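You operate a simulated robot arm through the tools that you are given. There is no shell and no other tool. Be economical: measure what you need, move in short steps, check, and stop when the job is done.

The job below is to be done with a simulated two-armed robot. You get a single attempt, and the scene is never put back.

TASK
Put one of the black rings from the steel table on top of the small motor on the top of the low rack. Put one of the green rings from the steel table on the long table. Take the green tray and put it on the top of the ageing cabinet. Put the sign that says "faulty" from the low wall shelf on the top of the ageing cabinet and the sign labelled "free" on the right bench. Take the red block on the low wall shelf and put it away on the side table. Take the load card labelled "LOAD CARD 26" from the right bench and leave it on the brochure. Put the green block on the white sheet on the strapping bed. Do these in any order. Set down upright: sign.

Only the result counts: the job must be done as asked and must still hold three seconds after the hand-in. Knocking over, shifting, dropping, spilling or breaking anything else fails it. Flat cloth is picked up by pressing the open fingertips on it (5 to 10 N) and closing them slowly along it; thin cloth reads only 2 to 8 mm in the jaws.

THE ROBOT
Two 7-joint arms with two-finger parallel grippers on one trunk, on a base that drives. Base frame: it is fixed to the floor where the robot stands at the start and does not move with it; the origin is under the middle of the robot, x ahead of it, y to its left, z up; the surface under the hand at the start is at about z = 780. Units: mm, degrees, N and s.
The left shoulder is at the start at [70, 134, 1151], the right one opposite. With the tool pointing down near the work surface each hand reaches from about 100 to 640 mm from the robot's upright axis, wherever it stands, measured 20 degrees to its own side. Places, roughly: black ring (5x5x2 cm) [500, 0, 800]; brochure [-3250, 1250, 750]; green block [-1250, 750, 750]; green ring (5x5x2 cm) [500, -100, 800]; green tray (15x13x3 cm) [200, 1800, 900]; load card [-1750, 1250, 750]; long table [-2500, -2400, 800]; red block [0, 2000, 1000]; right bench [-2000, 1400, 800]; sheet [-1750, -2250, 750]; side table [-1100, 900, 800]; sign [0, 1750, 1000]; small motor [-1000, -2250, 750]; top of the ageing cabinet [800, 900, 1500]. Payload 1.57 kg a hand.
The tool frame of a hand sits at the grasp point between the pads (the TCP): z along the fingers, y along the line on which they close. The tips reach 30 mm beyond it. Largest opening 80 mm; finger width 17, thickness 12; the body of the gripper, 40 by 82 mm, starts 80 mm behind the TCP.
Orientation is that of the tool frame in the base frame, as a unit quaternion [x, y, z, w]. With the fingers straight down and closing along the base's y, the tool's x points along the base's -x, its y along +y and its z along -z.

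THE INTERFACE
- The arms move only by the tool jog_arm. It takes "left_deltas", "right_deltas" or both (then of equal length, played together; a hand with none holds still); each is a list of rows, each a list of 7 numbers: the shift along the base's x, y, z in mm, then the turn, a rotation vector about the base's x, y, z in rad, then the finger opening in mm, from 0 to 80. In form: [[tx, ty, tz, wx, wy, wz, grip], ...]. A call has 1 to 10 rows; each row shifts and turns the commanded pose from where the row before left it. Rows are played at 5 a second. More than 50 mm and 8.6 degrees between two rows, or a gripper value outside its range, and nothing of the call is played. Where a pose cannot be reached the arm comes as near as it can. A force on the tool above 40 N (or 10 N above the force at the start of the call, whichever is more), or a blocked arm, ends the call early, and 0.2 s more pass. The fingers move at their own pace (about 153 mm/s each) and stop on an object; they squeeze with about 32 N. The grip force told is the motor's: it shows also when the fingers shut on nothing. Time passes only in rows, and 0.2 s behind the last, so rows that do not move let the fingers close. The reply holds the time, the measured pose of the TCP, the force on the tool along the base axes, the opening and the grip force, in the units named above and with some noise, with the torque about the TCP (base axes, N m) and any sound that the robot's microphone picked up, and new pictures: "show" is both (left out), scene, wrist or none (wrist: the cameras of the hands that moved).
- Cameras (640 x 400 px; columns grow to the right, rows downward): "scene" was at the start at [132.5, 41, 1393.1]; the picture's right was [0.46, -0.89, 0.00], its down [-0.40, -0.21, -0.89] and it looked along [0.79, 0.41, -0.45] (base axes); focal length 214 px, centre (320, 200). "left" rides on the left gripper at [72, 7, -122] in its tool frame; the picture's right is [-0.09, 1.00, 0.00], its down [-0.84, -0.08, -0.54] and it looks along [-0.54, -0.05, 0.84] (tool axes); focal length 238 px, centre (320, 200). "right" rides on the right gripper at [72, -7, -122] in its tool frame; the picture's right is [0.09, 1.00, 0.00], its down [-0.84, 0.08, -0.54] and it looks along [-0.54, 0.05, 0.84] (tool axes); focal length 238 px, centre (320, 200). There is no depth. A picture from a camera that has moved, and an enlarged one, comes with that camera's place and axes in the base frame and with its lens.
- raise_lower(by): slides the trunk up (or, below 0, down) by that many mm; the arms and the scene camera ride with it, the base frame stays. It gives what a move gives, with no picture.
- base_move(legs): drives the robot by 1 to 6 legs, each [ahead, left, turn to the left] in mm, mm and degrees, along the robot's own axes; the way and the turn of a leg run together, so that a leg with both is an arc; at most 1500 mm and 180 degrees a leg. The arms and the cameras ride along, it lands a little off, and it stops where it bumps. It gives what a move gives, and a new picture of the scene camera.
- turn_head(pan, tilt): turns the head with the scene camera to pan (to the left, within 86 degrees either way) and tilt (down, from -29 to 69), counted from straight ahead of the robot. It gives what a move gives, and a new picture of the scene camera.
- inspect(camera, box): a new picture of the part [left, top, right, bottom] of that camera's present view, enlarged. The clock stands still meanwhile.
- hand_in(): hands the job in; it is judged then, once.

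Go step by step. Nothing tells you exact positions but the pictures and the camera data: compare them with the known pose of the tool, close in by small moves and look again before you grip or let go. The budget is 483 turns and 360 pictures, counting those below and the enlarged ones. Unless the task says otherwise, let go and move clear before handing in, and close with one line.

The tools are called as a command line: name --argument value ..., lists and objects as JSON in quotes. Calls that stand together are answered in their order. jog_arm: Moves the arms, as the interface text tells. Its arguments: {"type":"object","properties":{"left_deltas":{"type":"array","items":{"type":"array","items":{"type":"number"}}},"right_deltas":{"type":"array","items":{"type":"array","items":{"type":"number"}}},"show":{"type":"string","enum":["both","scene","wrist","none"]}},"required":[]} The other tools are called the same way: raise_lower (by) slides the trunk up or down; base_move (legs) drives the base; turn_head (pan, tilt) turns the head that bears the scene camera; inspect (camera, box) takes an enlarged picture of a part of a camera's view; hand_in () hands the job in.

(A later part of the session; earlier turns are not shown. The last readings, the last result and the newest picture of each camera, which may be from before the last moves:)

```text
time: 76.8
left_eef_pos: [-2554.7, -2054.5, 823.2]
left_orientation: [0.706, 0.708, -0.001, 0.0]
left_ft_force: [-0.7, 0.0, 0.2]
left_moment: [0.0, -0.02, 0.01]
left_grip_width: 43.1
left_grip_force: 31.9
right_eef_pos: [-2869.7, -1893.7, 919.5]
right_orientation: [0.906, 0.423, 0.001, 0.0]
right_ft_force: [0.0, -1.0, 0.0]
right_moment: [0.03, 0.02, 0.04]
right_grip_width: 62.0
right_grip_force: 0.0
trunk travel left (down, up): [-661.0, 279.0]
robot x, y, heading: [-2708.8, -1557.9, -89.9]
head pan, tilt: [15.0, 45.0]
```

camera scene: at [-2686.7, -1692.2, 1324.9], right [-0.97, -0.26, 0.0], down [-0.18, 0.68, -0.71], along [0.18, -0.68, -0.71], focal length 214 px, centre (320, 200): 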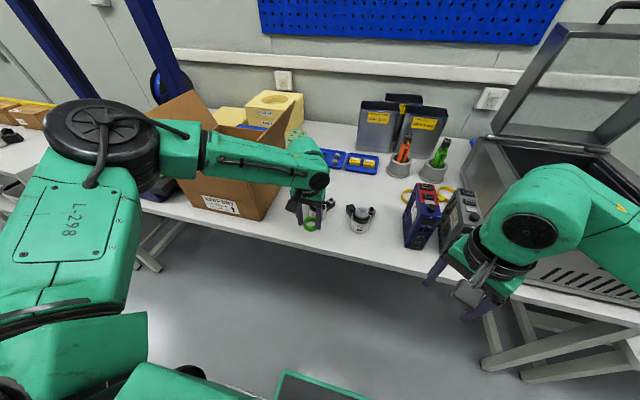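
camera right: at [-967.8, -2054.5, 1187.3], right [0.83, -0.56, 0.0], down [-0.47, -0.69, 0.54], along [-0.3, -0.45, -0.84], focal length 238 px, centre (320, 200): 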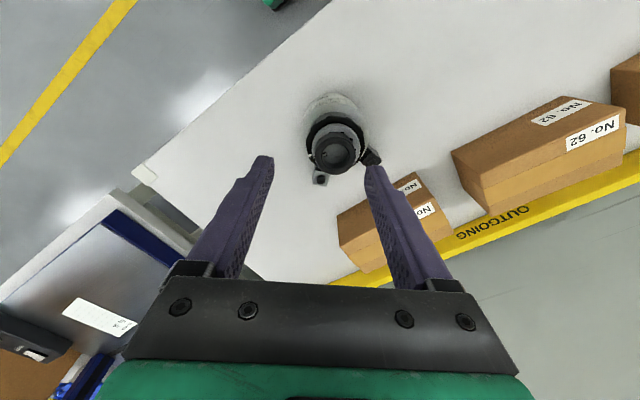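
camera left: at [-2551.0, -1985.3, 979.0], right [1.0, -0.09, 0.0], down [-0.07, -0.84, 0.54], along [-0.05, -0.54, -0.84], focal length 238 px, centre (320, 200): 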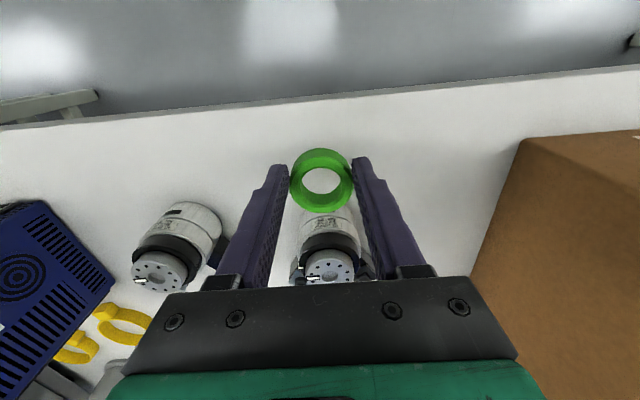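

raise_lower --by -2

inspect --camera "scene" --box '[270, 190, 350, 240]'

```text
time: 77.3
left_eef_pos: [-2554.7, -2054.5, 823.0]
left_orientation: [0.706, 0.708, -0.003, 0.0]
left_ft_force: [0.7, 0.8, 3.4]
left_moment: [-0.04, -0.11, 0.06]
left_grip_width: 43.0
left_grip_force: 31.8
right_eef_pos: [-2868.9, -1894.0, 918.1]
right_orientation: [0.906, 0.422, -0.001, 0.001]
right_ft_force: [0.1, 0.5, 0.6]
right_moment: [-0.02, 0.01, 0.0]
right_grip_width: 61.8
right_grip_force: 0.0
trunk travel left (down, up): [-659.0, 281.0]
robot x, y, heading: [-2708.0, -1564.5, -89.6]
head pan, tilt: [15.0, 45.0]
```

```text
8.00 times, centred on (310, 215) of scene
camera zoom: at [-2686.9, -1691.1, 1299.1], right [-0.97, -0.26, 0.0], down [-0.18, 0.68, -0.71], along [0.18, -0.68, -0.71], focal length 1716 px, centre (400, 80)
```

zoom: 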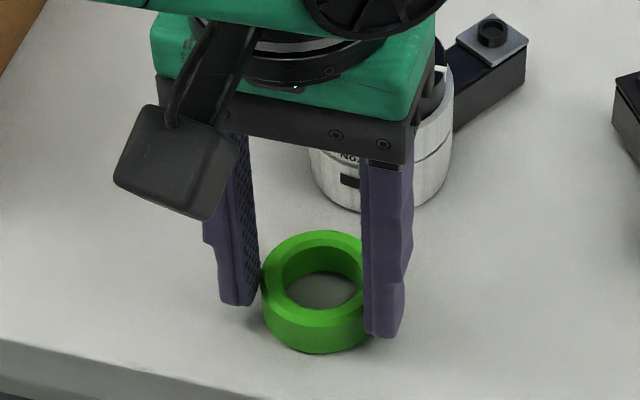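

Contact. Release and lift, then back away from the motor.

jog_arm --left_deltas '[[0, 0, 0, 0, 0, 0, 50], [0, 0, 0, 0, 0, 0, 60], [0, 0, 10, 0, 0, 0, 60], [0, 0, 30, 0, 0, 0, 60], [0, 0, 40, 0, 0, 0, 60], [0, 20, 40, 0, 0, 0, 60], [0, 40, 20, 0, 0, 0, 60], [0, 40, 0, 0, 0, 0, 60]]' --show "scene"

inspect --camera "scene" --box '[250, 150, 410, 250]'

```text
time: 79.1
left_eef_pos: [-2553.7, -1953.9, 962.4]
left_orientation: [0.707, 0.708, -0.002, 0.001]
left_ft_force: [-0.8, -0.6, -0.5]
left_moment: [-0.02, 0.02, 0.03]
left_grip_width: 59.9
left_grip_force: 0.1
right_eef_pos: [-2868.7, -1892.7, 918.4]
right_orientation: [0.906, 0.423, 0.0, 0.001]
right_ft_force: [-0.2, -0.9, 0.4]
right_moment: [-0.01, -0.04, 0.02]
right_grip_width: 61.9
right_grip_force: 0.1
trunk travel left (down, up): [-659.0, 281.0]
robot x, y, heading: [-2710.2, -1562.8, -90.1]
head pan, tilt: [15.0, 45.0]
camera scene: at [-2686.5, -1690.1, 1299.1], right [-0.97, -0.26, 0.0], down [-0.18, 0.68, -0.71], along [0.18, -0.68, -0.71], focal length 214 px, centre (320, 200)
```

scene: 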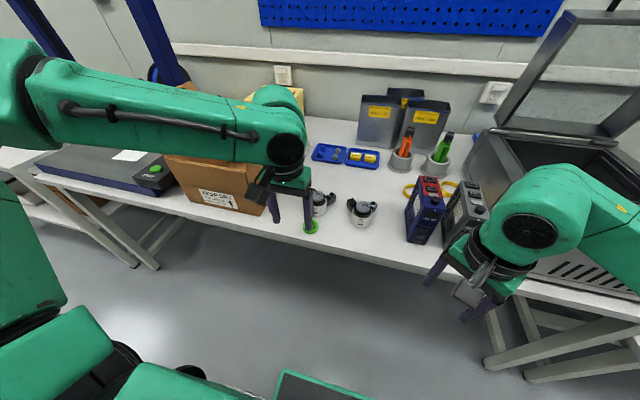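

```text
4.00 times, centred on (330, 200) of scene
camera zoom: at [-2686.5, -1690.1, 1299.1], right [-0.97, -0.26, 0.0], down [-0.18, 0.68, -0.71], along [0.18, -0.68, -0.71], focal length 858 px, centre (280, 200)
```

zoom: 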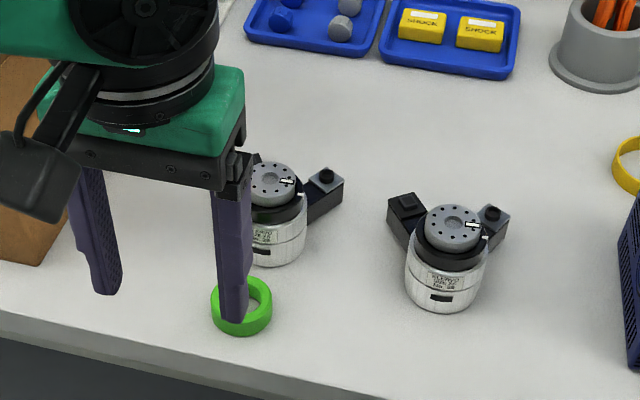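

Green ring done. Now I back off, restore the trunk, turn around and survey the other side of the room.

raise_lower --by 66

turn_head --pan 0 --tilt 22

base_move --legs '[[-1000, 0, 0], [0, 0, 90], [0, 0, 90]]'

```text
time: 80.2
left_eef_pos: [-2555.3, -1956.3, 1027.7]
left_orientation: [0.706, 0.708, -0.002, -0.001]
left_ft_force: [0.6, -1.1, 0.7]
left_moment: [-0.04, 0.01, 0.01]
left_grip_width: 59.9
left_grip_force: 0.1
right_eef_pos: [-2868.1, -1893.1, 984.3]
right_orientation: [0.906, 0.422, 0.0, 0.001]
right_ft_force: [-0.3, 0.1, 0.4]
right_moment: [0.02, -0.03, -0.01]
right_grip_width: 61.9
right_grip_force: 0.0
trunk travel left (down, up): [-725.0, 215.0]
robot x, y, heading: [-2705.0, -1560.2, -90.0]
head pan, tilt: [15.0, 45.0]
```

```text
time: 81.0
left_eef_pos: [-2556.6, -1955.0, 1027.3]
left_orientation: [0.706, 0.708, -0.001, 0.001]
left_ft_force: [0.9, 1.0, 0.0]
left_moment: [0.05, 0.0, 0.02]
left_grip_width: 60.2
left_grip_force: 0.1
right_eef_pos: [-2868.4, -1893.1, 983.8]
right_orientation: [0.906, 0.422, 0.0, 0.0]
right_ft_force: [0.0, -0.7, -0.7]
right_moment: [0.02, 0.01, 0.03]
right_grip_width: 62.1
right_grip_force: 0.1
trunk travel left (down, up): [-725.0, 215.0]
robot x, y, heading: [-2711.1, -1560.4, -89.9]
head pan, tilt: [0.0, 22.0]
camera scene: at [-2707.8, -1705.9, 1400.3], right [-1.0, 0.0, 0.0], down [0.0, 0.38, -0.93], along [0.0, -0.93, -0.38], focal length 214 px, centre (320, 200)
```

scene: 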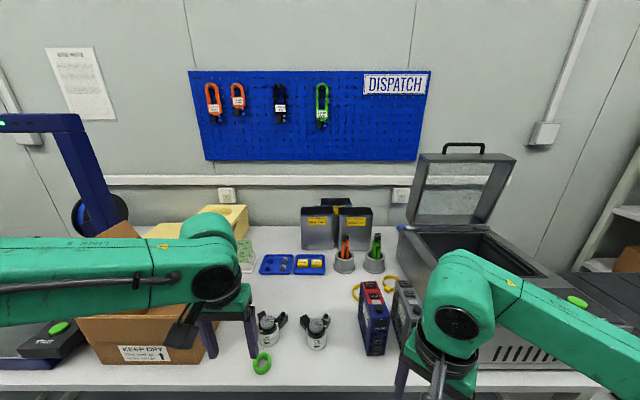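

```text
time: 93.9
left_eef_pos: [-2860.7, -166.8, 1027.1]
left_orientation: [0.708, -0.707, 0.0, -0.002]
left_ft_force: [-0.4, -0.3, 0.3]
left_moment: [0.01, 0.0, 0.02]
left_grip_width: 60.0
left_grip_force: 0.1
right_eef_pos: [-2548.3, -229.9, 984.8]
right_orientation: [-0.423, 0.906, 0.001, -0.001]
right_ft_force: [-0.5, -0.1, 0.1]
right_moment: [-0.04, 0.0, -0.01]
right_grip_width: 61.7
right_grip_force: 0.0
trunk travel left (down, up): [-725.0, 215.0]
robot x, y, heading: [-2706.1, -563.0, 89.8]
head pan, tilt: [0.0, 22.0]
camera scene: at [-2707.1, -419.9, 1400.4], right [1.0, 0.0, 0.0], down [0.0, -0.37, -0.93], along [0.0, 0.93, -0.37], focal length 214 px, centre (320, 200)
```

scene: 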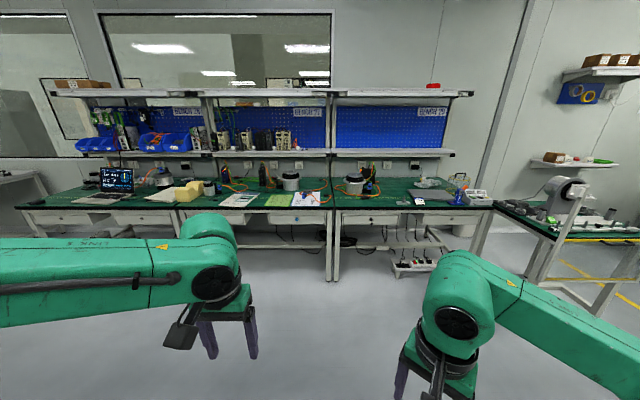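

inspect --camera "scene" --box '[60, 140, 340, 240]'

inspect --camera "scene" --box '[330, 140, 640, 260]'

```text
2.29 times, centred on (200, 190) of scene
camera zoom: at [-2707.1, -419.9, 1400.4], right [1.0, 0.0, 0.0], down [0.0, -0.37, -0.93], along [0.0, 0.93, -0.37], focal length 490 px, centre (594, 223)
```

zoom: 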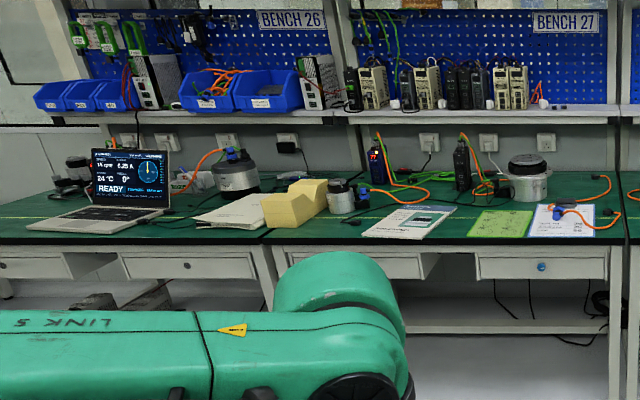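

```text
2.06 times, centred on (485, 200) of scene
camera zoom: at [-2707.1, -419.9, 1400.4], right [1.0, 0.0, 0.0], down [0.0, -0.37, -0.93], along [0.0, 0.93, -0.37], focal length 443 px, centre (-21, 200)
```

zoom: 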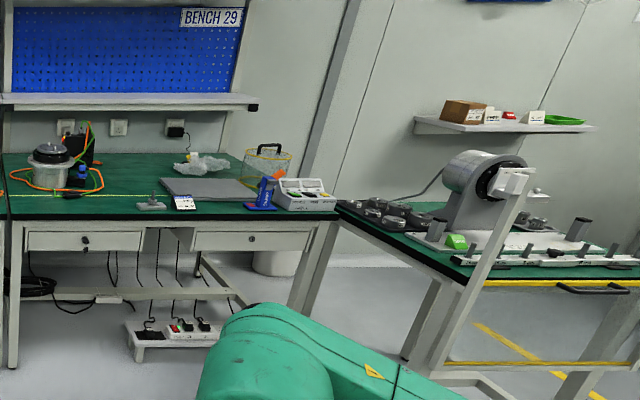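

Brochure lies at mid bench; the load card is at the front of the right bench near (-1950,1110). I drive toward the card.

base_move --legs '[[950, -600, 0]]'

turn_head --pan -15 --tilt 40

inspect --camera "scene" --box '[200, 60, 440, 210]'

```text
time: 99.7
left_eef_pos: [-2253.2, 781.8, 1026.8]
left_orientation: [-0.705, 0.709, 0.0, 0.002]
left_ft_force: [-0.1, -0.5, -0.4]
left_moment: [-0.04, -0.02, -0.05]
left_grip_width: 60.2
left_grip_force: 0.1
right_eef_pos: [-1940.3, 719.9, 985.2]
right_orientation: [-0.42, 0.908, 0.001, -0.001]
right_ft_force: [0.8, 0.8, 0.3]
right_moment: [0.0, 0.0, -0.03]
right_grip_width: 62.2
right_grip_force: 0.1
trunk travel left (down, up): [-725.0, 215.0]
robot x, y, heading: [-2101.1, 389.8, 89.7]
head pan, tilt: [0.0, 22.0]
camera scene: at [-2101.1, 530.6, 1400.4], right [1.0, 0.0, 0.0], down [0.0, -0.37, -0.93], along [0.0, 0.93, -0.37], focal length 214 px, centre (320, 200)
```

scene: 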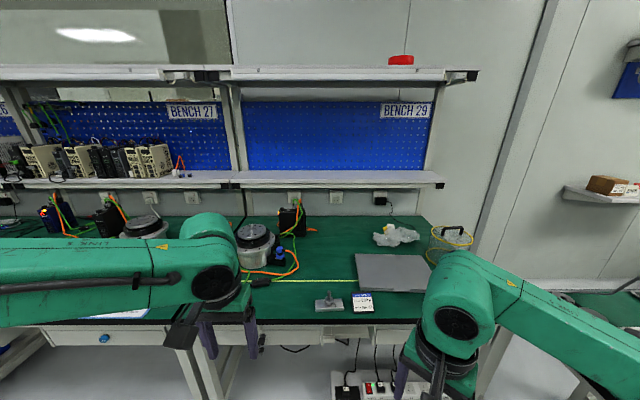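

```text
time: 100.5
left_eef_pos: [-2253.1, 783.2, 1027.5]
left_orientation: [-0.706, 0.708, 0.0, 0.001]
left_ft_force: [0.5, -0.3, -0.5]
left_moment: [-0.03, 0.01, 0.01]
left_grip_width: 60.1
left_grip_force: 0.1
right_eef_pos: [-1940.1, 720.0, 984.8]
right_orientation: [-0.421, 0.907, -0.001, 0.001]
right_ft_force: [-0.6, 0.1, 0.3]
right_moment: [0.02, 0.01, 0.02]
right_grip_width: 61.9
right_grip_force: 0.1
trunk travel left (down, up): [-725.0, 215.0]
robot x, y, heading: [-2101.1, 386.1, 89.8]
head pan, tilt: [-15.0, 40.0]
camera scene: at [-2079.0, 520.2, 1372.3], right [0.97, -0.26, 0.0], down [-0.17, -0.62, -0.77], along [0.2, 0.74, -0.64], focal length 214 px, centre (320, 200)
```

scene: 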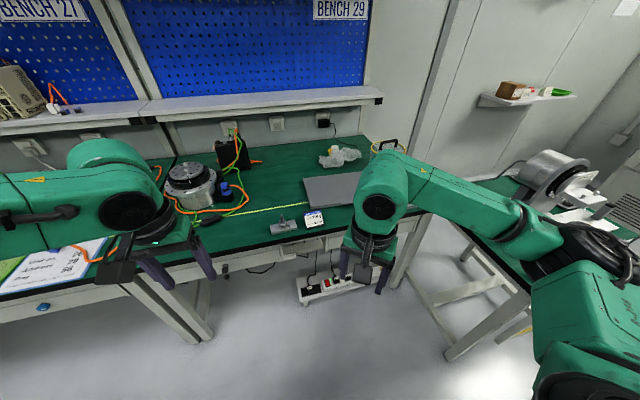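

```text
2.67 times, centred on (320, 135) of scene
camera zoom: at [-2079.0, 520.2, 1372.3], right [0.97, -0.26, 0.0], down [-0.17, -0.62, -0.77], along [0.2, 0.74, -0.64], focal length 572 px, centre (320, 373)
```

zoom: 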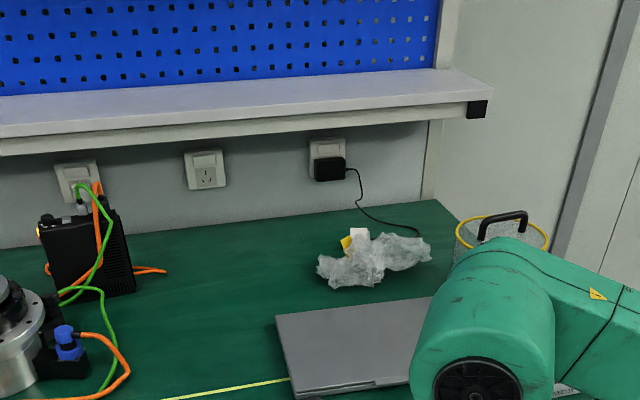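

inspect --camera "scene" --box '[250, 190, 350, 250]'

inspect --camera "right" --box '[0, 0, 640, 400]'

```text
6.40 times, centred on (300, 220) of scene
camera zoom: at [-2079.0, 520.2, 1372.3], right [0.97, -0.26, 0.0], down [-0.17, -0.62, -0.77], along [0.2, 0.74, -0.64], focal length 1373 px, centre (448, 72)
```

zoom: 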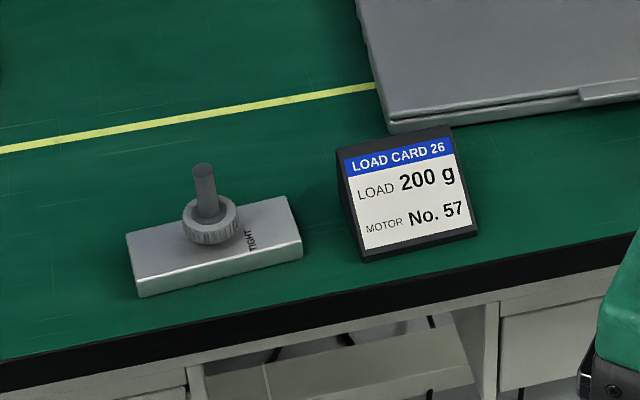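

```text
1.00 times, centred on (320, 200) of right (not enlarged: the box is as wide or as high as the picture)
camera zoom: at [-1980.7, 661.0, 1106.7], right [-0.82, 0.57, 0.0], down [0.48, 0.69, 0.54], along [0.31, 0.44, -0.84], focal length 238 px, centre (320, 200)
```

zoom: 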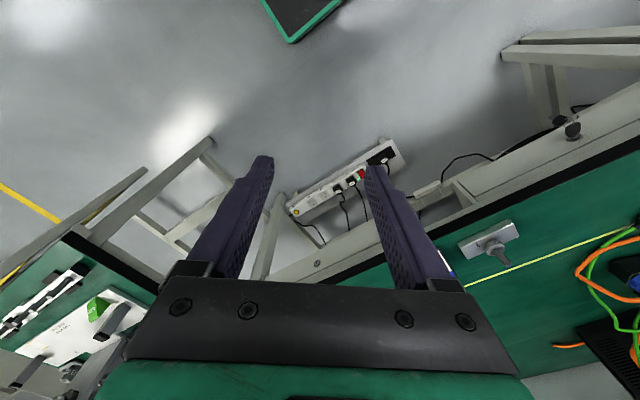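

Load card 26 is a small wedge block about 66 mm wide at roughly (-1952,1079), aligned with the bench. I move forward, square the right hand and look from above.

base_move --legs '[[195, 0, 0]]'

jog_arm --right_deltas '[[-4, 25, 0, 0, 0, 0.14, 80], [-4, 25, 0, 0, 0, 0.14, 80], [0, 25, 0, 0, 0, 0.14, 80], [0, 25, 0, 0, 0, 0.14, 80], [0, 25, 0, 0, 0, 0.14, 80]]'

```text
time: 102.0
left_eef_pos: [-2252.7, 977.4, 1028.3]
left_orientation: [-0.706, 0.708, 0.001, 0.001]
left_ft_force: [-0.2, 0.5, 0.6]
left_moment: [-0.02, 0.02, 0.01]
left_grip_width: 60.1
left_grip_force: 0.1
right_eef_pos: [-1937.7, 914.4, 984.2]
right_orientation: [-0.42, 0.908, 0.001, 0.0]
right_ft_force: [-0.4, -0.4, -0.5]
right_moment: [0.03, 0.02, 0.01]
right_grip_width: 62.1
right_grip_force: 0.1
trunk travel left (down, up): [-725.0, 215.0]
robot x, y, heading: [-2102.3, 584.6, 89.6]
head pan, tilt: [-15.0, 40.0]
camera scene: at [-2078.0, 713.2, 1372.4], right [0.96, -0.26, 0.0], down [-0.17, -0.62, -0.77], along [0.2, 0.74, -0.64], focal length 214 px, centre (320, 200)
```

scene: 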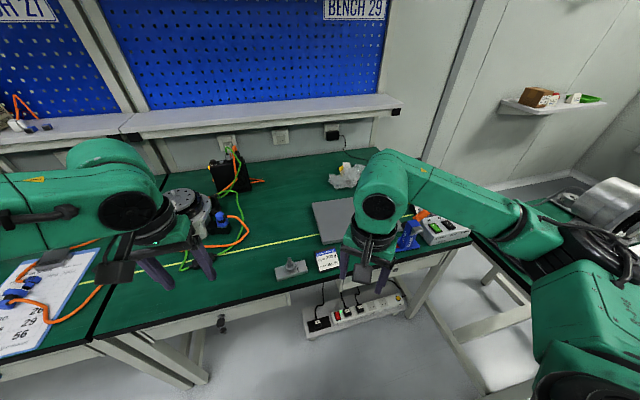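

```text
time: 103.2
left_eef_pos: [-2252.6, 979.9, 1027.1]
left_orientation: [-0.706, 0.708, 0.0, 0.002]
left_ft_force: [-0.9, -1.1, 0.2]
left_moment: [-0.03, -0.04, -0.01]
left_grip_width: 60.0
left_grip_force: 0.0
right_eef_pos: [-1947.8, 1039.2, 983.5]
right_orientation: [-0.706, 0.708, 0.0, 0.001]
right_ft_force: [0.1, 0.1, 0.0]
right_moment: [0.0, -0.01, 0.02]
right_grip_width: 80.0
right_grip_force: 0.1
trunk travel left (down, up): [-725.0, 215.0]
robot x, y, heading: [-2097.0, 582.8, 89.7]
head pan, tilt: [-15.0, 40.0]
camera scene: at [-2078.5, 715.8, 1372.1], right [0.96, -0.26, 0.0], down [-0.17, -0.62, -0.77], along [0.2, 0.74, -0.64], focal length 214 px, centre (320, 200)
camera right: at [-1939.6, 968.5, 1106.1], right [-1.0, -0.09, 0.0], down [-0.08, 0.84, 0.54], along [-0.05, 0.54, -0.84], focal length 238 px, centre (320, 200)
```

scene: 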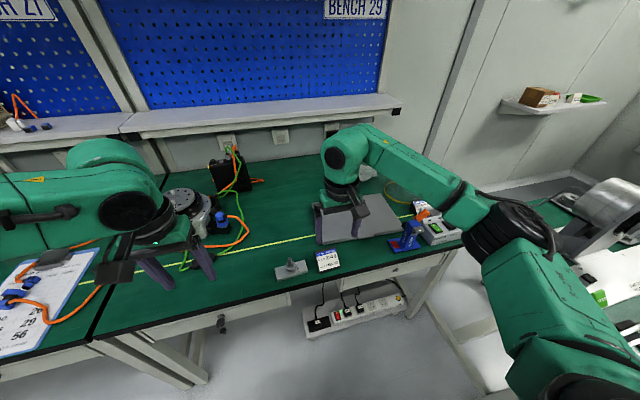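
right: 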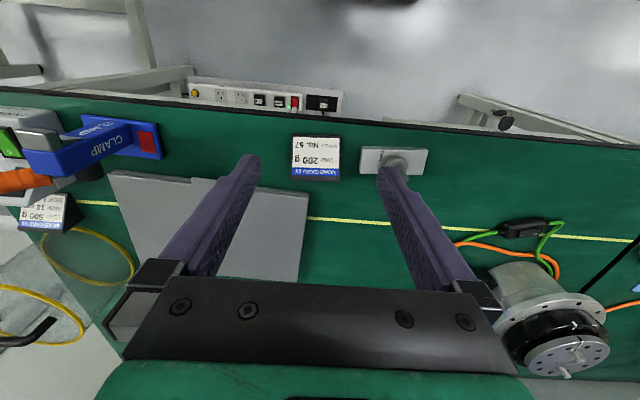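

inspect --camera "right" --box '[250, 110, 450, 220]'

inspect --camera "scene" --box '[265, 225, 365, 285]'

```text
3.20 times, centred on (350, 165) of right
camera zoom: at [-1939.6, 968.5, 1106.1], right [-1.0, -0.09, 0.0], down [-0.08, 0.84, 0.54], along [-0.05, 0.54, -0.84], focal length 763 px, centre (224, 312)
```

zoom: 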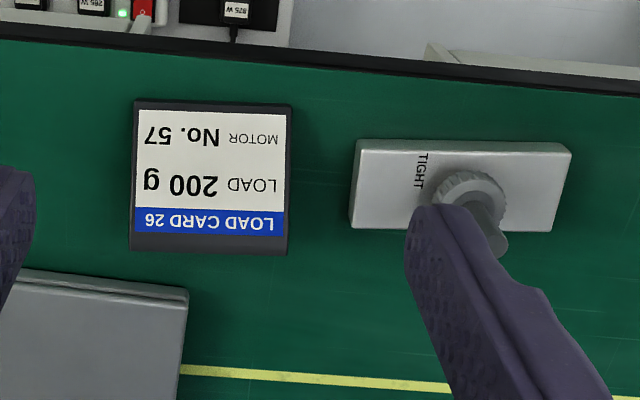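

```text
6.40 times, centred on (315, 255) of scene
camera zoom: at [-2078.5, 715.8, 1372.1], right [0.96, -0.26, 0.0], down [-0.17, -0.62, -0.77], along [0.2, 0.74, -0.64], focal length 1373 px, centre (352, -152)
```

zoom: 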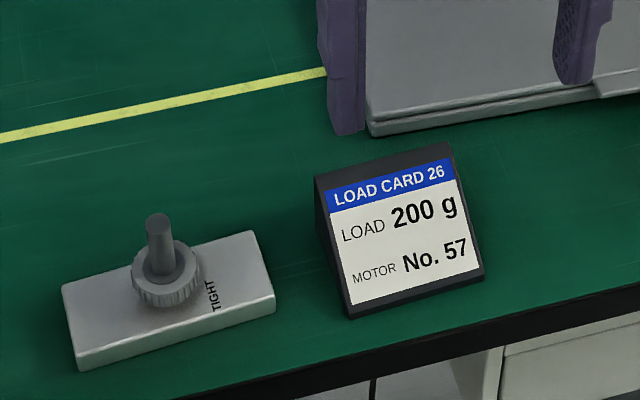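

The card is ~66 mm wide, turned ~3°, centred around (-1945,1097). I go over it and lower part-way.

jog_arm --right_deltas '[[1, 20, -20, 0, 0, 0.025, 80], [1, 20, -25, 0, 0, 0.025, 80], [1, 18, -30, 0, 0, 0, 80], [0, 0, -28, 0, 0, 0, 80]]' --show "wrist"

inspect --camera "scene" --box '[265, 210, 385, 285]'

```text
time: 104.2
left_eef_pos: [-2251.8, 980.0, 1026.5]
left_orientation: [-0.706, 0.708, 0.0, 0.001]
left_ft_force: [-0.3, 0.0, 0.6]
left_moment: [-0.03, 0.01, 0.01]
left_grip_width: 60.2
left_grip_force: 0.0
right_eef_pos: [-1944.9, 1098.1, 880.4]
right_orientation: [0.724, -0.69, -0.001, 0.001]
right_ft_force: [0.5, 0.4, -0.3]
right_moment: [0.02, 0.01, 0.01]
right_grip_width: 79.9
right_grip_force: 0.1
trunk travel left (down, up): [-725.0, 215.0]
robot x, y, heading: [-2099.7, 583.3, 89.7]
head pan, tilt: [-15.0, 40.0]
camera right: at [-1932.7, 1026.0, 1003.4], right [-0.99, -0.14, 0.0], down [-0.12, 0.83, 0.54], along [-0.08, 0.54, -0.84], focal length 238 px, centre (320, 200)
```

right: 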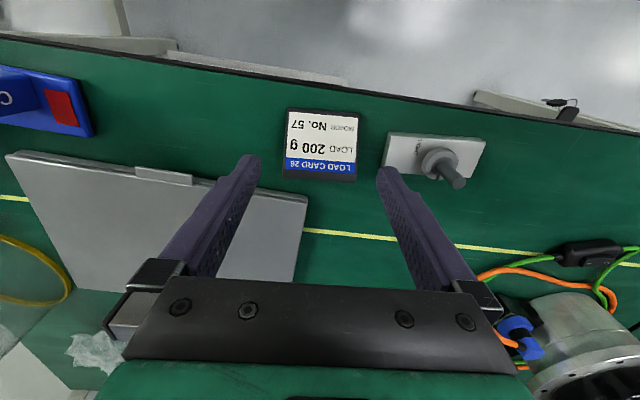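

```text
5.33 times, centred on (325, 248) of scene
camera zoom: at [-2077.7, 715.1, 1372.2], right [0.96, -0.26, 0.0], down [-0.17, -0.62, -0.77], along [0.2, 0.74, -0.64], focal length 1144 px, centre (293, -53)
```

zoom: 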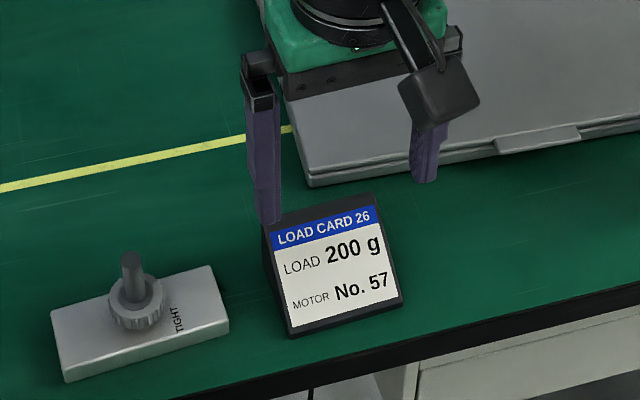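

Centred. I descend and close.

jog_arm --right_deltas '[[0, 4, -20, 0, 0, 0, 80], [0, 0, -20, 0, 0, 0, 80], [0, 0, -12, 0, 0, 0, 80], [0, 0, -5, 0, 0, 0, 80]]' --show "wrist"

inspect --camera "scene" --box '[265, 210, 385, 285]'

```text
time: 105.2
left_eef_pos: [-2252.1, 979.6, 1028.2]
left_orientation: [-0.706, 0.709, -0.001, 0.001]
left_ft_force: [-0.2, 0.1, 0.0]
left_moment: [0.0, 0.0, 0.02]
left_grip_width: 59.9
left_grip_force: 0.0
right_eef_pos: [-1945.1, 1101.1, 823.3]
right_orientation: [0.724, -0.69, 0.0, 0.0]
right_ft_force: [0.0, 0.3, -1.0]
right_moment: [0.01, 0.01, -0.05]
right_grip_width: 79.9
right_grip_force: 0.1
trunk travel left (down, up): [-725.0, 215.0]
robot x, y, heading: [-2098.9, 584.0, 89.7]
head pan, tilt: [-15.0, 40.0]
camera right: at [-1933.4, 1029.8, 946.5], right [-0.99, -0.14, 0.0], down [-0.12, 0.83, 0.54], along [-0.08, 0.54, -0.84], focal length 238 px, centre (320, 200)
```

right: 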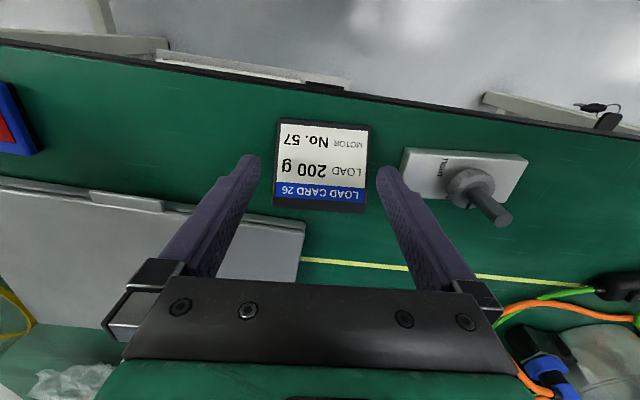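

```text
5.33 times, centred on (325, 248) of scene
camera zoom: at [-2078.0, 715.0, 1372.2], right [0.96, -0.26, 0.0], down [-0.17, -0.62, -0.77], along [0.2, 0.74, -0.64], focal length 1144 px, centre (293, -53)
```

zoom: 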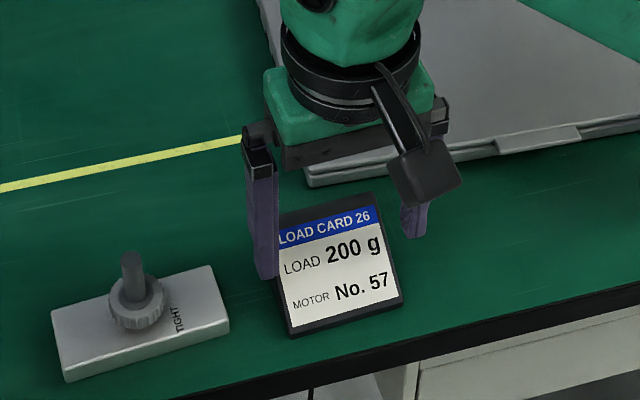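

The bench seems lower than thought (~755-760). I go down further, carefully.

jog_arm --right_deltas '[[0, 3, -8, 0, 0, 0, 80], [0, 0, -8, 0, 0, 0, 80], [0, 0, -5, 0, 0, 0, 80]]' --show "wrist"

inspect --camera "scene" --box '[265, 210, 385, 285]'

```text
time: 106.0
left_eef_pos: [-2252.9, 978.2, 1027.1]
left_orientation: [-0.706, 0.708, 0.0, 0.001]
left_ft_force: [-0.9, 0.0, 0.3]
left_moment: [0.04, 0.01, -0.01]
left_grip_width: 59.9
left_grip_force: 0.1
right_eef_pos: [-1945.1, 1103.3, 802.9]
right_orientation: [0.724, -0.69, 0.0, 0.0]
right_ft_force: [-0.2, 0.5, 0.1]
right_moment: [0.02, -0.01, 0.01]
right_grip_width: 79.8
right_grip_force: 0.0
trunk travel left (down, up): [-725.0, 215.0]
robot x, y, heading: [-2104.1, 582.8, 89.8]
head pan, tilt: [-15.0, 40.0]
camera right: at [-1933.3, 1032.9, 925.4], right [-0.99, -0.14, 0.0], down [-0.12, 0.83, 0.54], along [-0.08, 0.54, -0.84], focal length 238 px, centre (320, 200)
```

right: 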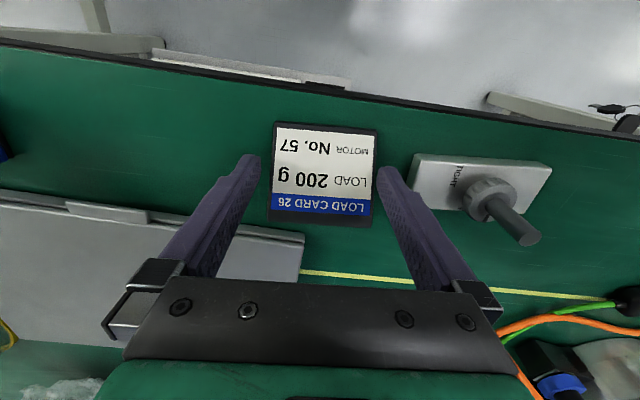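

```text
5.33 times, centred on (325, 248) of scene
camera zoom: at [-2078.0, 714.8, 1372.2], right [0.96, -0.26, 0.0], down [-0.17, -0.62, -0.77], along [0.2, 0.74, -0.64], focal length 1144 px, centre (293, -53)
```

zoom: 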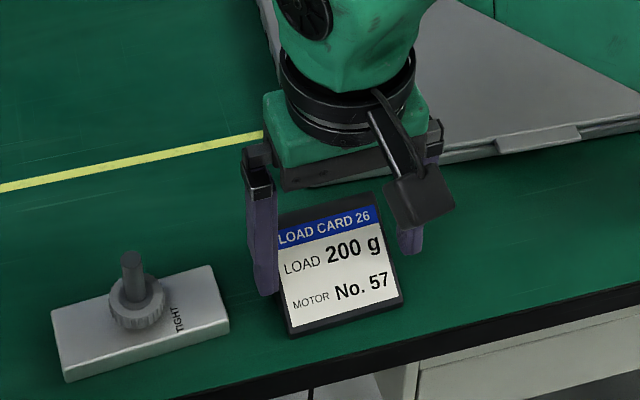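

jog_arm --right_deltas '[[0, 2, -6, 0, 0, 0, 80], [0, 0, -4, 0, 0, 0, 80], [0, 0, 0, 0, 0, 0, 50], [0, 0, 0, 0, 0, 0, 50]]' --show "wrist"

inspect --camera "scene" --box '[265, 210, 385, 285]'

```text
time: 107.0
left_eef_pos: [-2251.4, 978.5, 1026.6]
left_orientation: [-0.706, 0.708, -0.001, 0.002]
left_ft_force: [0.0, 0.3, -0.3]
left_moment: [-0.01, -0.02, -0.01]
left_grip_width: 59.7
left_grip_force: 0.0
right_eef_pos: [-1945.3, 1107.0, 794.0]
right_orientation: [0.724, -0.69, -0.002, 0.0]
right_ft_force: [0.5, -0.3, 3.5]
right_moment: [-0.02, 0.13, -0.02]
right_grip_width: 73.0
right_grip_force: 32.1
trunk travel left (down, up): [-725.0, 215.0]
robot x, y, heading: [-2102.6, 585.1, 89.7]
head pan, tilt: [-15.0, 40.0]
camera right: at [-1933.7, 1035.1, 916.2], right [-0.99, -0.14, 0.0], down [-0.12, 0.83, 0.54], along [-0.08, 0.54, -0.84], focal length 238 px, centre (320, 200)
```

right: 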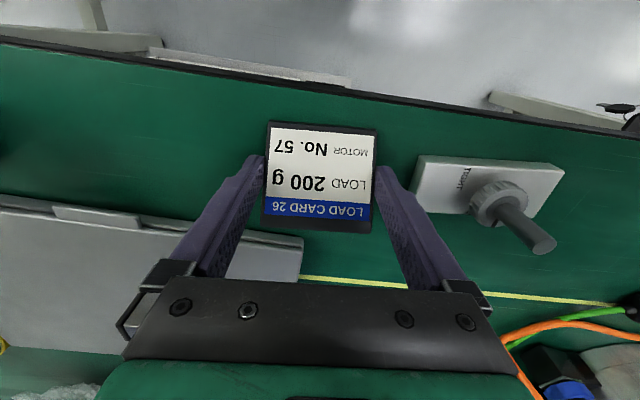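

```text
5.33 times, centred on (325, 248) of scene
camera zoom: at [-2078.3, 714.5, 1372.3], right [0.96, -0.26, 0.0], down [-0.17, -0.62, -0.77], along [0.2, 0.74, -0.64], focal length 1144 px, centre (293, -53)
```

zoom: 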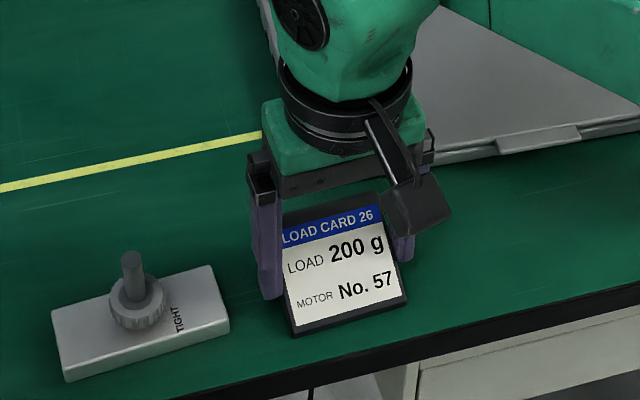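

Gripped (73 mm). Lift.

jog_arm --right_deltas '[[0, 0, 10, 0, 0, 0, 50], [0, 0, 30, 0, 0, 0, 50], [0, 0, 45, 0, 0, 0, 50], [0, -10, 45, 0, 0, 0, 50], [0, -40, 30, 0, 0, 0, 50], [0, -40, 20, 0, 0, 0, 50], [0, -40, 0, 0, 0, 0, 50], [0, -40, 0, 0, 0, 0, 50]]'

```text
time: 108.8
left_eef_pos: [-2252.4, 977.4, 1027.8]
left_orientation: [-0.706, 0.708, 0.0, 0.002]
left_ft_force: [-0.5, 0.6, 0.4]
left_moment: [-0.03, 0.0, 0.04]
left_grip_width: 59.7
left_grip_force: 0.1
right_eef_pos: [-1944.4, 934.4, 973.6]
right_orientation: [0.723, -0.691, 0.0, 0.0]
right_ft_force: [0.1, -0.5, 0.5]
right_moment: [0.0, -0.03, 0.0]
right_grip_width: 73.1
right_grip_force: 31.9
trunk travel left (down, up): [-725.0, 215.0]
robot x, y, heading: [-2101.4, 583.2, 89.6]
head pan, tilt: [-15.0, 40.0]
camera scene: at [-2077.6, 713.1, 1372.4], right [0.96, -0.26, 0.0], down [-0.17, -0.62, -0.77], along [0.2, 0.74, -0.64], focal length 214 px, centre (320, 200)
camera right: at [-1932.9, 863.2, 1097.0], right [-0.99, -0.14, 0.0], down [-0.12, 0.83, 0.54], along [-0.08, 0.54, -0.84], focal length 238 px, centre (320, 200)
```

scene: 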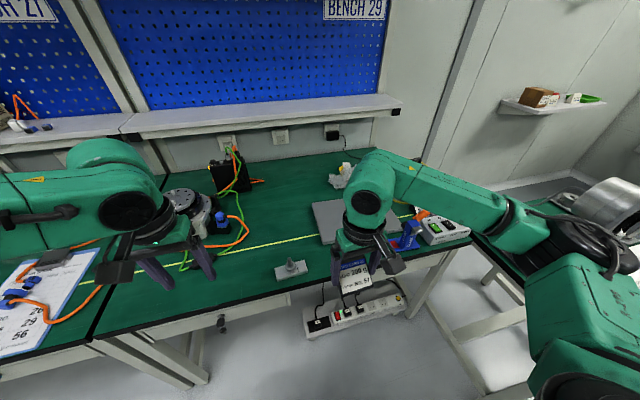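
right: 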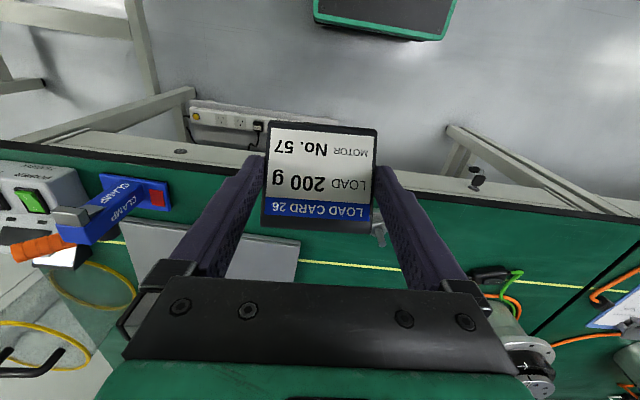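

Card held. Now I drive left along the bench to the brochure.

base_move --legs '[[-150, 0, 0], [0, 1250, 0]]'

inspect --camera "scene" --box '[200, 120, 520, 300]'

```text
time: 116.2
left_eef_pos: [-3502.3, 852.8, 1028.0]
left_orientation: [-0.697, 0.717, 0.001, 0.001]
left_ft_force: [0.7, 0.0, -0.2]
left_moment: [-0.01, 0.01, 0.0]
left_grip_width: 60.2
left_grip_force: 0.1
right_eef_pos: [-3196.1, 804.5, 973.9]
right_orientation: [0.715, -0.699, 0.0, 0.0]
right_ft_force: [0.5, 0.6, -1.0]
right_moment: [0.0, 0.02, 0.0]
right_grip_width: 72.9
right_grip_force: 32.0
trunk travel left (down, up): [-725.0, 215.0]
robot x, y, heading: [-3358.0, 458.1, 88.2]
head pan, tilt: [-15.0, 40.0]
camera scene: at [-3334.3, 584.8, 1372.2], right [0.96, -0.29, 0.0], down [-0.18, -0.62, -0.77], along [0.22, 0.73, -0.64], focal length 214 px, centre (320, 200)
```

scene: 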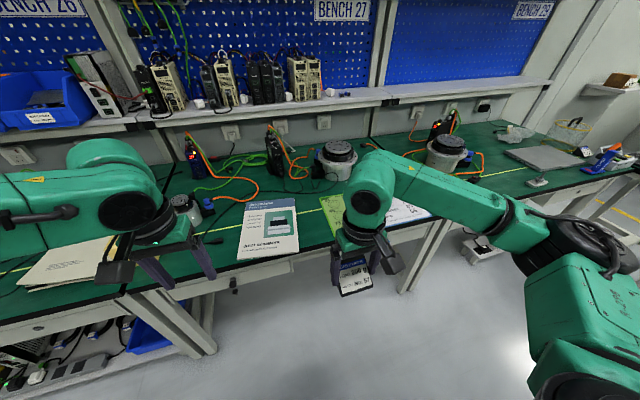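

```text
2.00 times, centred on (360, 210) of scene
camera zoom: at [-3334.3, 584.8, 1372.2], right [0.96, -0.29, 0.0], down [-0.18, -0.62, -0.77], along [0.22, 0.73, -0.64], focal length 429 px, centre (240, 180)
```

zoom: 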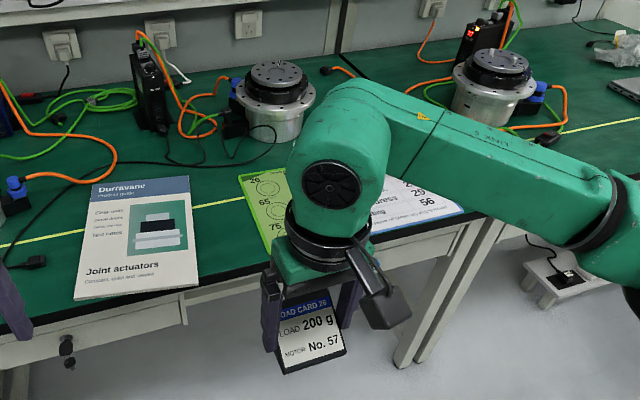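

The brochure is A4, centred near (-3360,1190). I move to place the card on it with the right hand.

base_move --legs '[[190, 160, 1.6]]'

jog_arm --right_deltas '[[-3, 40, 0, 0, 0, 0, 50], [-3, 40, 0, 0, 0, 0, 50], [-3, 40, 0, 0, 0, 0, 50], [-3, 40, 0, 0, 0, 0, 50]]'

```text
time: 118.0
left_eef_pos: [-3669.3, 1040.2, 1027.6]
left_orientation: [0.707, -0.707, -0.001, -0.002]
left_ft_force: [-0.2, -0.6, -0.6]
left_moment: [0.03, 0.01, 0.01]
left_grip_width: 60.0
left_grip_force: 0.0
right_eef_pos: [-3361.3, 999.2, 974.0]
right_orientation: [0.725, -0.689, -0.001, 0.0]
right_ft_force: [-0.9, -0.5, -0.2]
right_moment: [-0.01, 0.02, 0.01]
right_grip_width: 72.9
right_grip_force: 31.5
trunk travel left (down, up): [-725.0, 215.0]
robot x, y, heading: [-3519.4, 648.8, 90.1]
head pan, tilt: [-15.0, 40.0]
camera scene: at [-3494.4, 777.1, 1372.3], right [0.97, -0.26, 0.0], down [-0.17, -0.62, -0.77], along [0.2, 0.74, -0.64], focal length 214 px, centre (320, 200)
```

scene: 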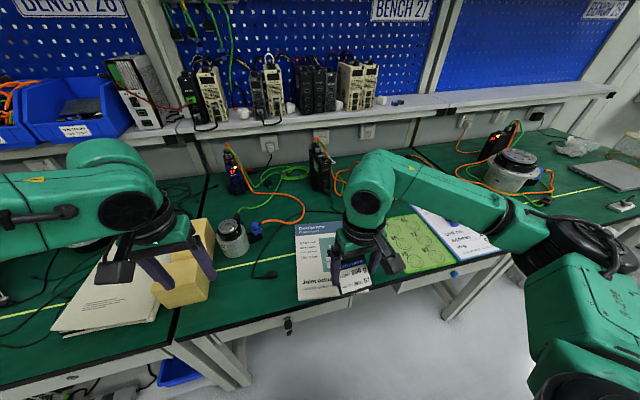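

```text
time: 119.0
left_eef_pos: [-3671.7, 1042.7, 1026.7]
left_orientation: [-0.707, 0.708, -0.001, 0.001]
left_ft_force: [0.4, 0.6, -0.1]
left_moment: [-0.03, 0.01, 0.03]
left_grip_width: 60.0
left_grip_force: 0.1
right_eef_pos: [-3375.6, 1161.7, 971.8]
right_orientation: [0.724, -0.689, -0.001, -0.001]
right_ft_force: [0.5, 1.3, -0.4]
right_moment: [-0.03, 0.0, -0.01]
right_grip_width: 72.7
right_grip_force: 31.7
trunk travel left (down, up): [-725.0, 215.0]
robot x, y, heading: [-3517.4, 647.6, 90.1]
head pan, tilt: [-15.0, 40.0]
camera scene: at [-3496.0, 779.6, 1372.0], right [0.97, -0.26, 0.0], down [-0.17, -0.62, -0.77], along [0.2, 0.74, -0.64], focal length 214 px, centre (320, 200)
camera right: at [-3364.5, 1089.9, 1095.5], right [-0.99, -0.14, 0.0], down [-0.12, 0.83, 0.54], along [-0.08, 0.54, -0.84], focal length 238 px, centre (320, 200)
```

scene: 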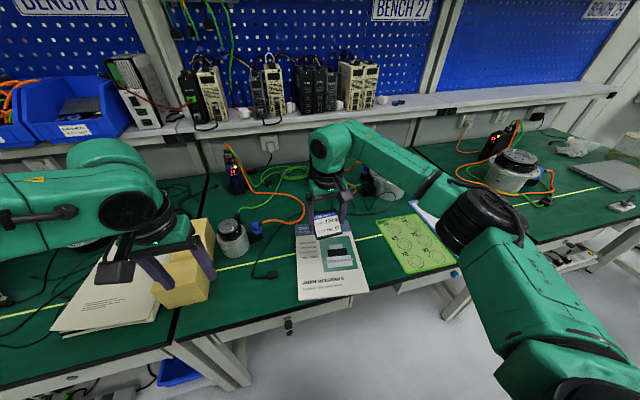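
right: 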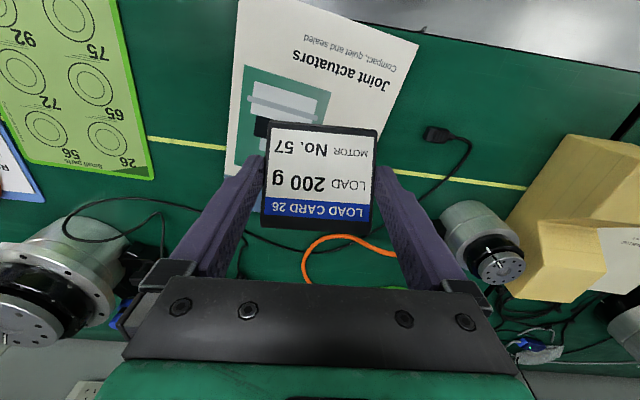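

The landing point is near the middle of the brochure. I lower toward it.

jog_arm --right_deltas '[[0, 0, -40, 0, 0, 0, 50], [0, 0, -40, 0, 0, 0, 50], [0, 0, -40, 0, 0, 0, 50], [0, 0, -30, 0, 0, 0, 50], [0, 0, -15, 0, 0, 0, 50]]'

inspect --camera "scene" --box '[270, 190, 390, 310]'

```text
time: 120.2
left_eef_pos: [-3671.5, 1040.5, 1026.7]
left_orientation: [-0.707, 0.707, 0.0, 0.001]
left_ft_force: [0.2, -0.9, 0.0]
left_moment: [0.04, 0.01, -0.02]
left_grip_width: 60.1
left_grip_force: 0.1
right_eef_pos: [-3375.4, 1159.3, 808.0]
right_orientation: [0.726, -0.688, 0.0, 0.0]
right_ft_force: [0.3, 0.6, -0.5]
right_moment: [0.01, 0.02, 0.02]
right_grip_width: 73.1
right_grip_force: 31.7
trunk travel left (down, up): [-725.0, 215.0]
robot x, y, heading: [-3517.3, 648.0, 89.8]
head pan, tilt: [-15.0, 40.0]
camera scene: at [-3495.2, 778.2, 1372.2], right [0.97, -0.26, 0.0], down [-0.17, -0.62, -0.77], along [0.2, 0.74, -0.64], focal length 214 px, centre (320, 200)
camera right: at [-3363.3, 1089.3, 930.2], right [-0.99, -0.14, 0.0], down [-0.12, 0.83, 0.54], along [-0.08, 0.54, -0.84], focal length 238 px, centre (320, 200)
```

scene: 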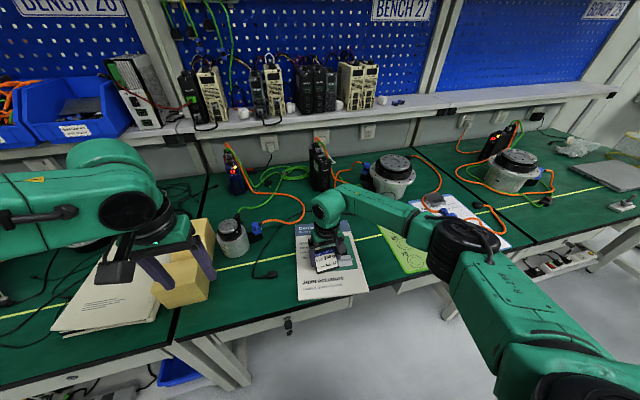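
right: 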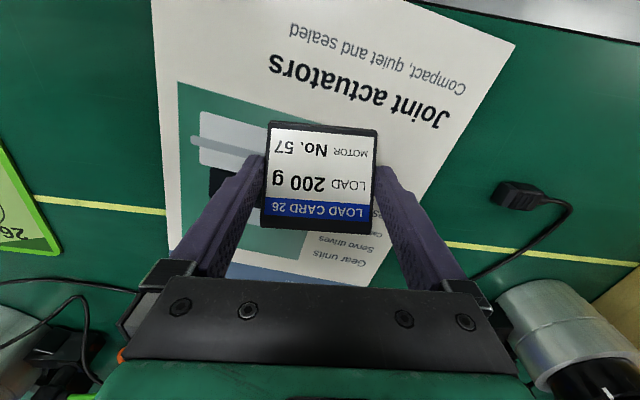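

```text
3.33 times, centred on (330, 250) of scene
camera zoom: at [-3495.2, 778.2, 1372.2], right [0.97, -0.26, 0.0], down [-0.17, -0.62, -0.77], along [0.2, 0.74, -0.64], focal length 715 px, centre (287, 33)
```

zoom: 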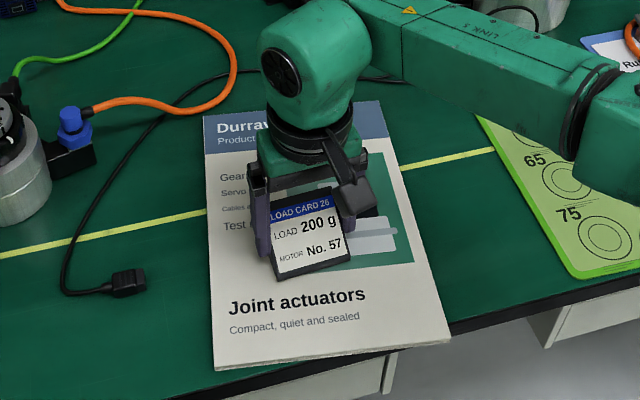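

jog_arm --right_deltas '[[0, 0, -6, 0, 0, 0, 50], [0, 0, -3, 0, 0, 0, 50], [0, 0, 0, 0, 0, 0, 50]]' --show "none"

```text
time: 121.0
left_eef_pos: [-3671.2, 1039.8, 1027.9]
left_orientation: [0.707, -0.707, 0.0, -0.003]
left_ft_force: [0.2, 0.1, 0.1]
left_moment: [0.01, 0.0, 0.03]
left_grip_width: 59.9
left_grip_force: 0.0
right_eef_pos: [-3374.5, 1160.6, 801.7]
right_orientation: [0.725, -0.688, -0.003, -0.001]
right_ft_force: [2.8, 1.9, 14.5]
right_moment: [-0.19, -0.38, 0.05]
right_grip_width: 72.9
right_grip_force: 31.8
trunk travel left (down, up): [-725.0, 215.0]
robot x, y, heading: [-3517.7, 644.6, 89.9]
head pan, tilt: [-15.0, 40.0]
```

Contact. Ease off, release and rise.

jog_arm --right_deltas '[[0, 0, 0.7, 0, 0, 0, 50], [0, 0, 0, 0, 0, 0, 80], [0, 0, 0, 0, 0, 0, 80], [0, 0, 8, 0, 0, 0, 80], [0, 0, 30, 0, 0, 0, 80], [0, 0, 45, 0, 0, 0, 80], [0, -10, 45, 0, 0, 0, 80], [0, -40, 25, 0, 0, 0, 80]]'

inspect --camera "scene" --box '[270, 190, 390, 310]'

```text
time: 122.8
left_eef_pos: [-3670.5, 1038.3, 1028.8]
left_orientation: [0.707, -0.707, -0.001, -0.002]
left_ft_force: [-0.4, -0.7, -0.8]
left_moment: [0.02, -0.02, -0.05]
left_grip_width: 60.0
left_grip_force: 0.1
right_eef_pos: [-3374.4, 1108.9, 954.1]
right_orientation: [0.725, -0.689, 0.0, -0.001]
right_ft_force: [0.9, -0.2, 0.2]
right_moment: [0.07, 0.0, 0.01]
right_grip_width: 79.8
right_grip_force: 0.0
trunk travel left (down, up): [-725.0, 215.0]
robot x, y, heading: [-3519.3, 647.9, 90.0]
head pan, tilt: [-15.0, 40.0]
camera scene: at [-3494.5, 775.6, 1372.4], right [0.97, -0.26, 0.0], down [-0.17, -0.62, -0.77], along [0.2, 0.74, -0.64], focal length 214 px, centre (320, 200)
camera right: at [-3362.8, 1037.5, 1077.1], right [-0.99, -0.14, 0.0], down [-0.12, 0.83, 0.54], along [-0.08, 0.54, -0.84], focal length 238 px, centre (320, 200)
```

scene: 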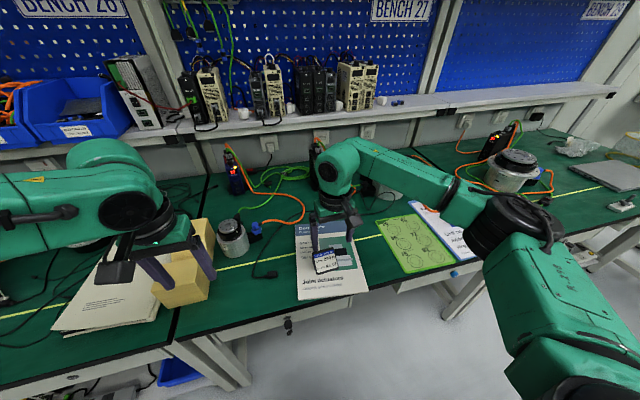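
right: 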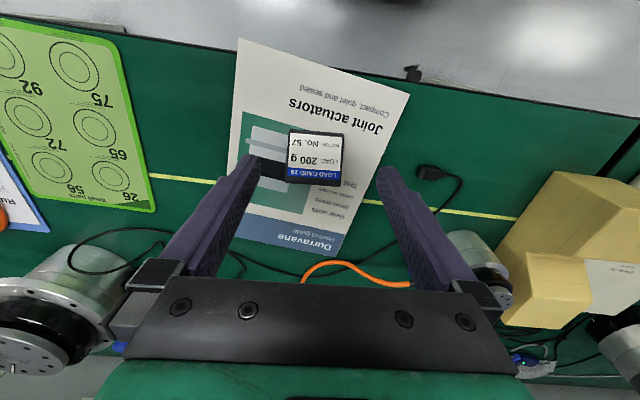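

```text
3.33 times, centred on (330, 250) of scene
camera zoom: at [-3494.5, 775.6, 1372.4], right [0.97, -0.26, 0.0], down [-0.17, -0.62, -0.77], along [0.2, 0.74, -0.64], focal length 715 px, centre (287, 33)
```

zoom: 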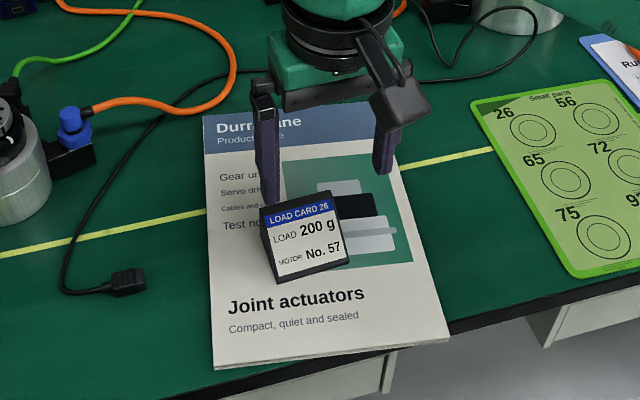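

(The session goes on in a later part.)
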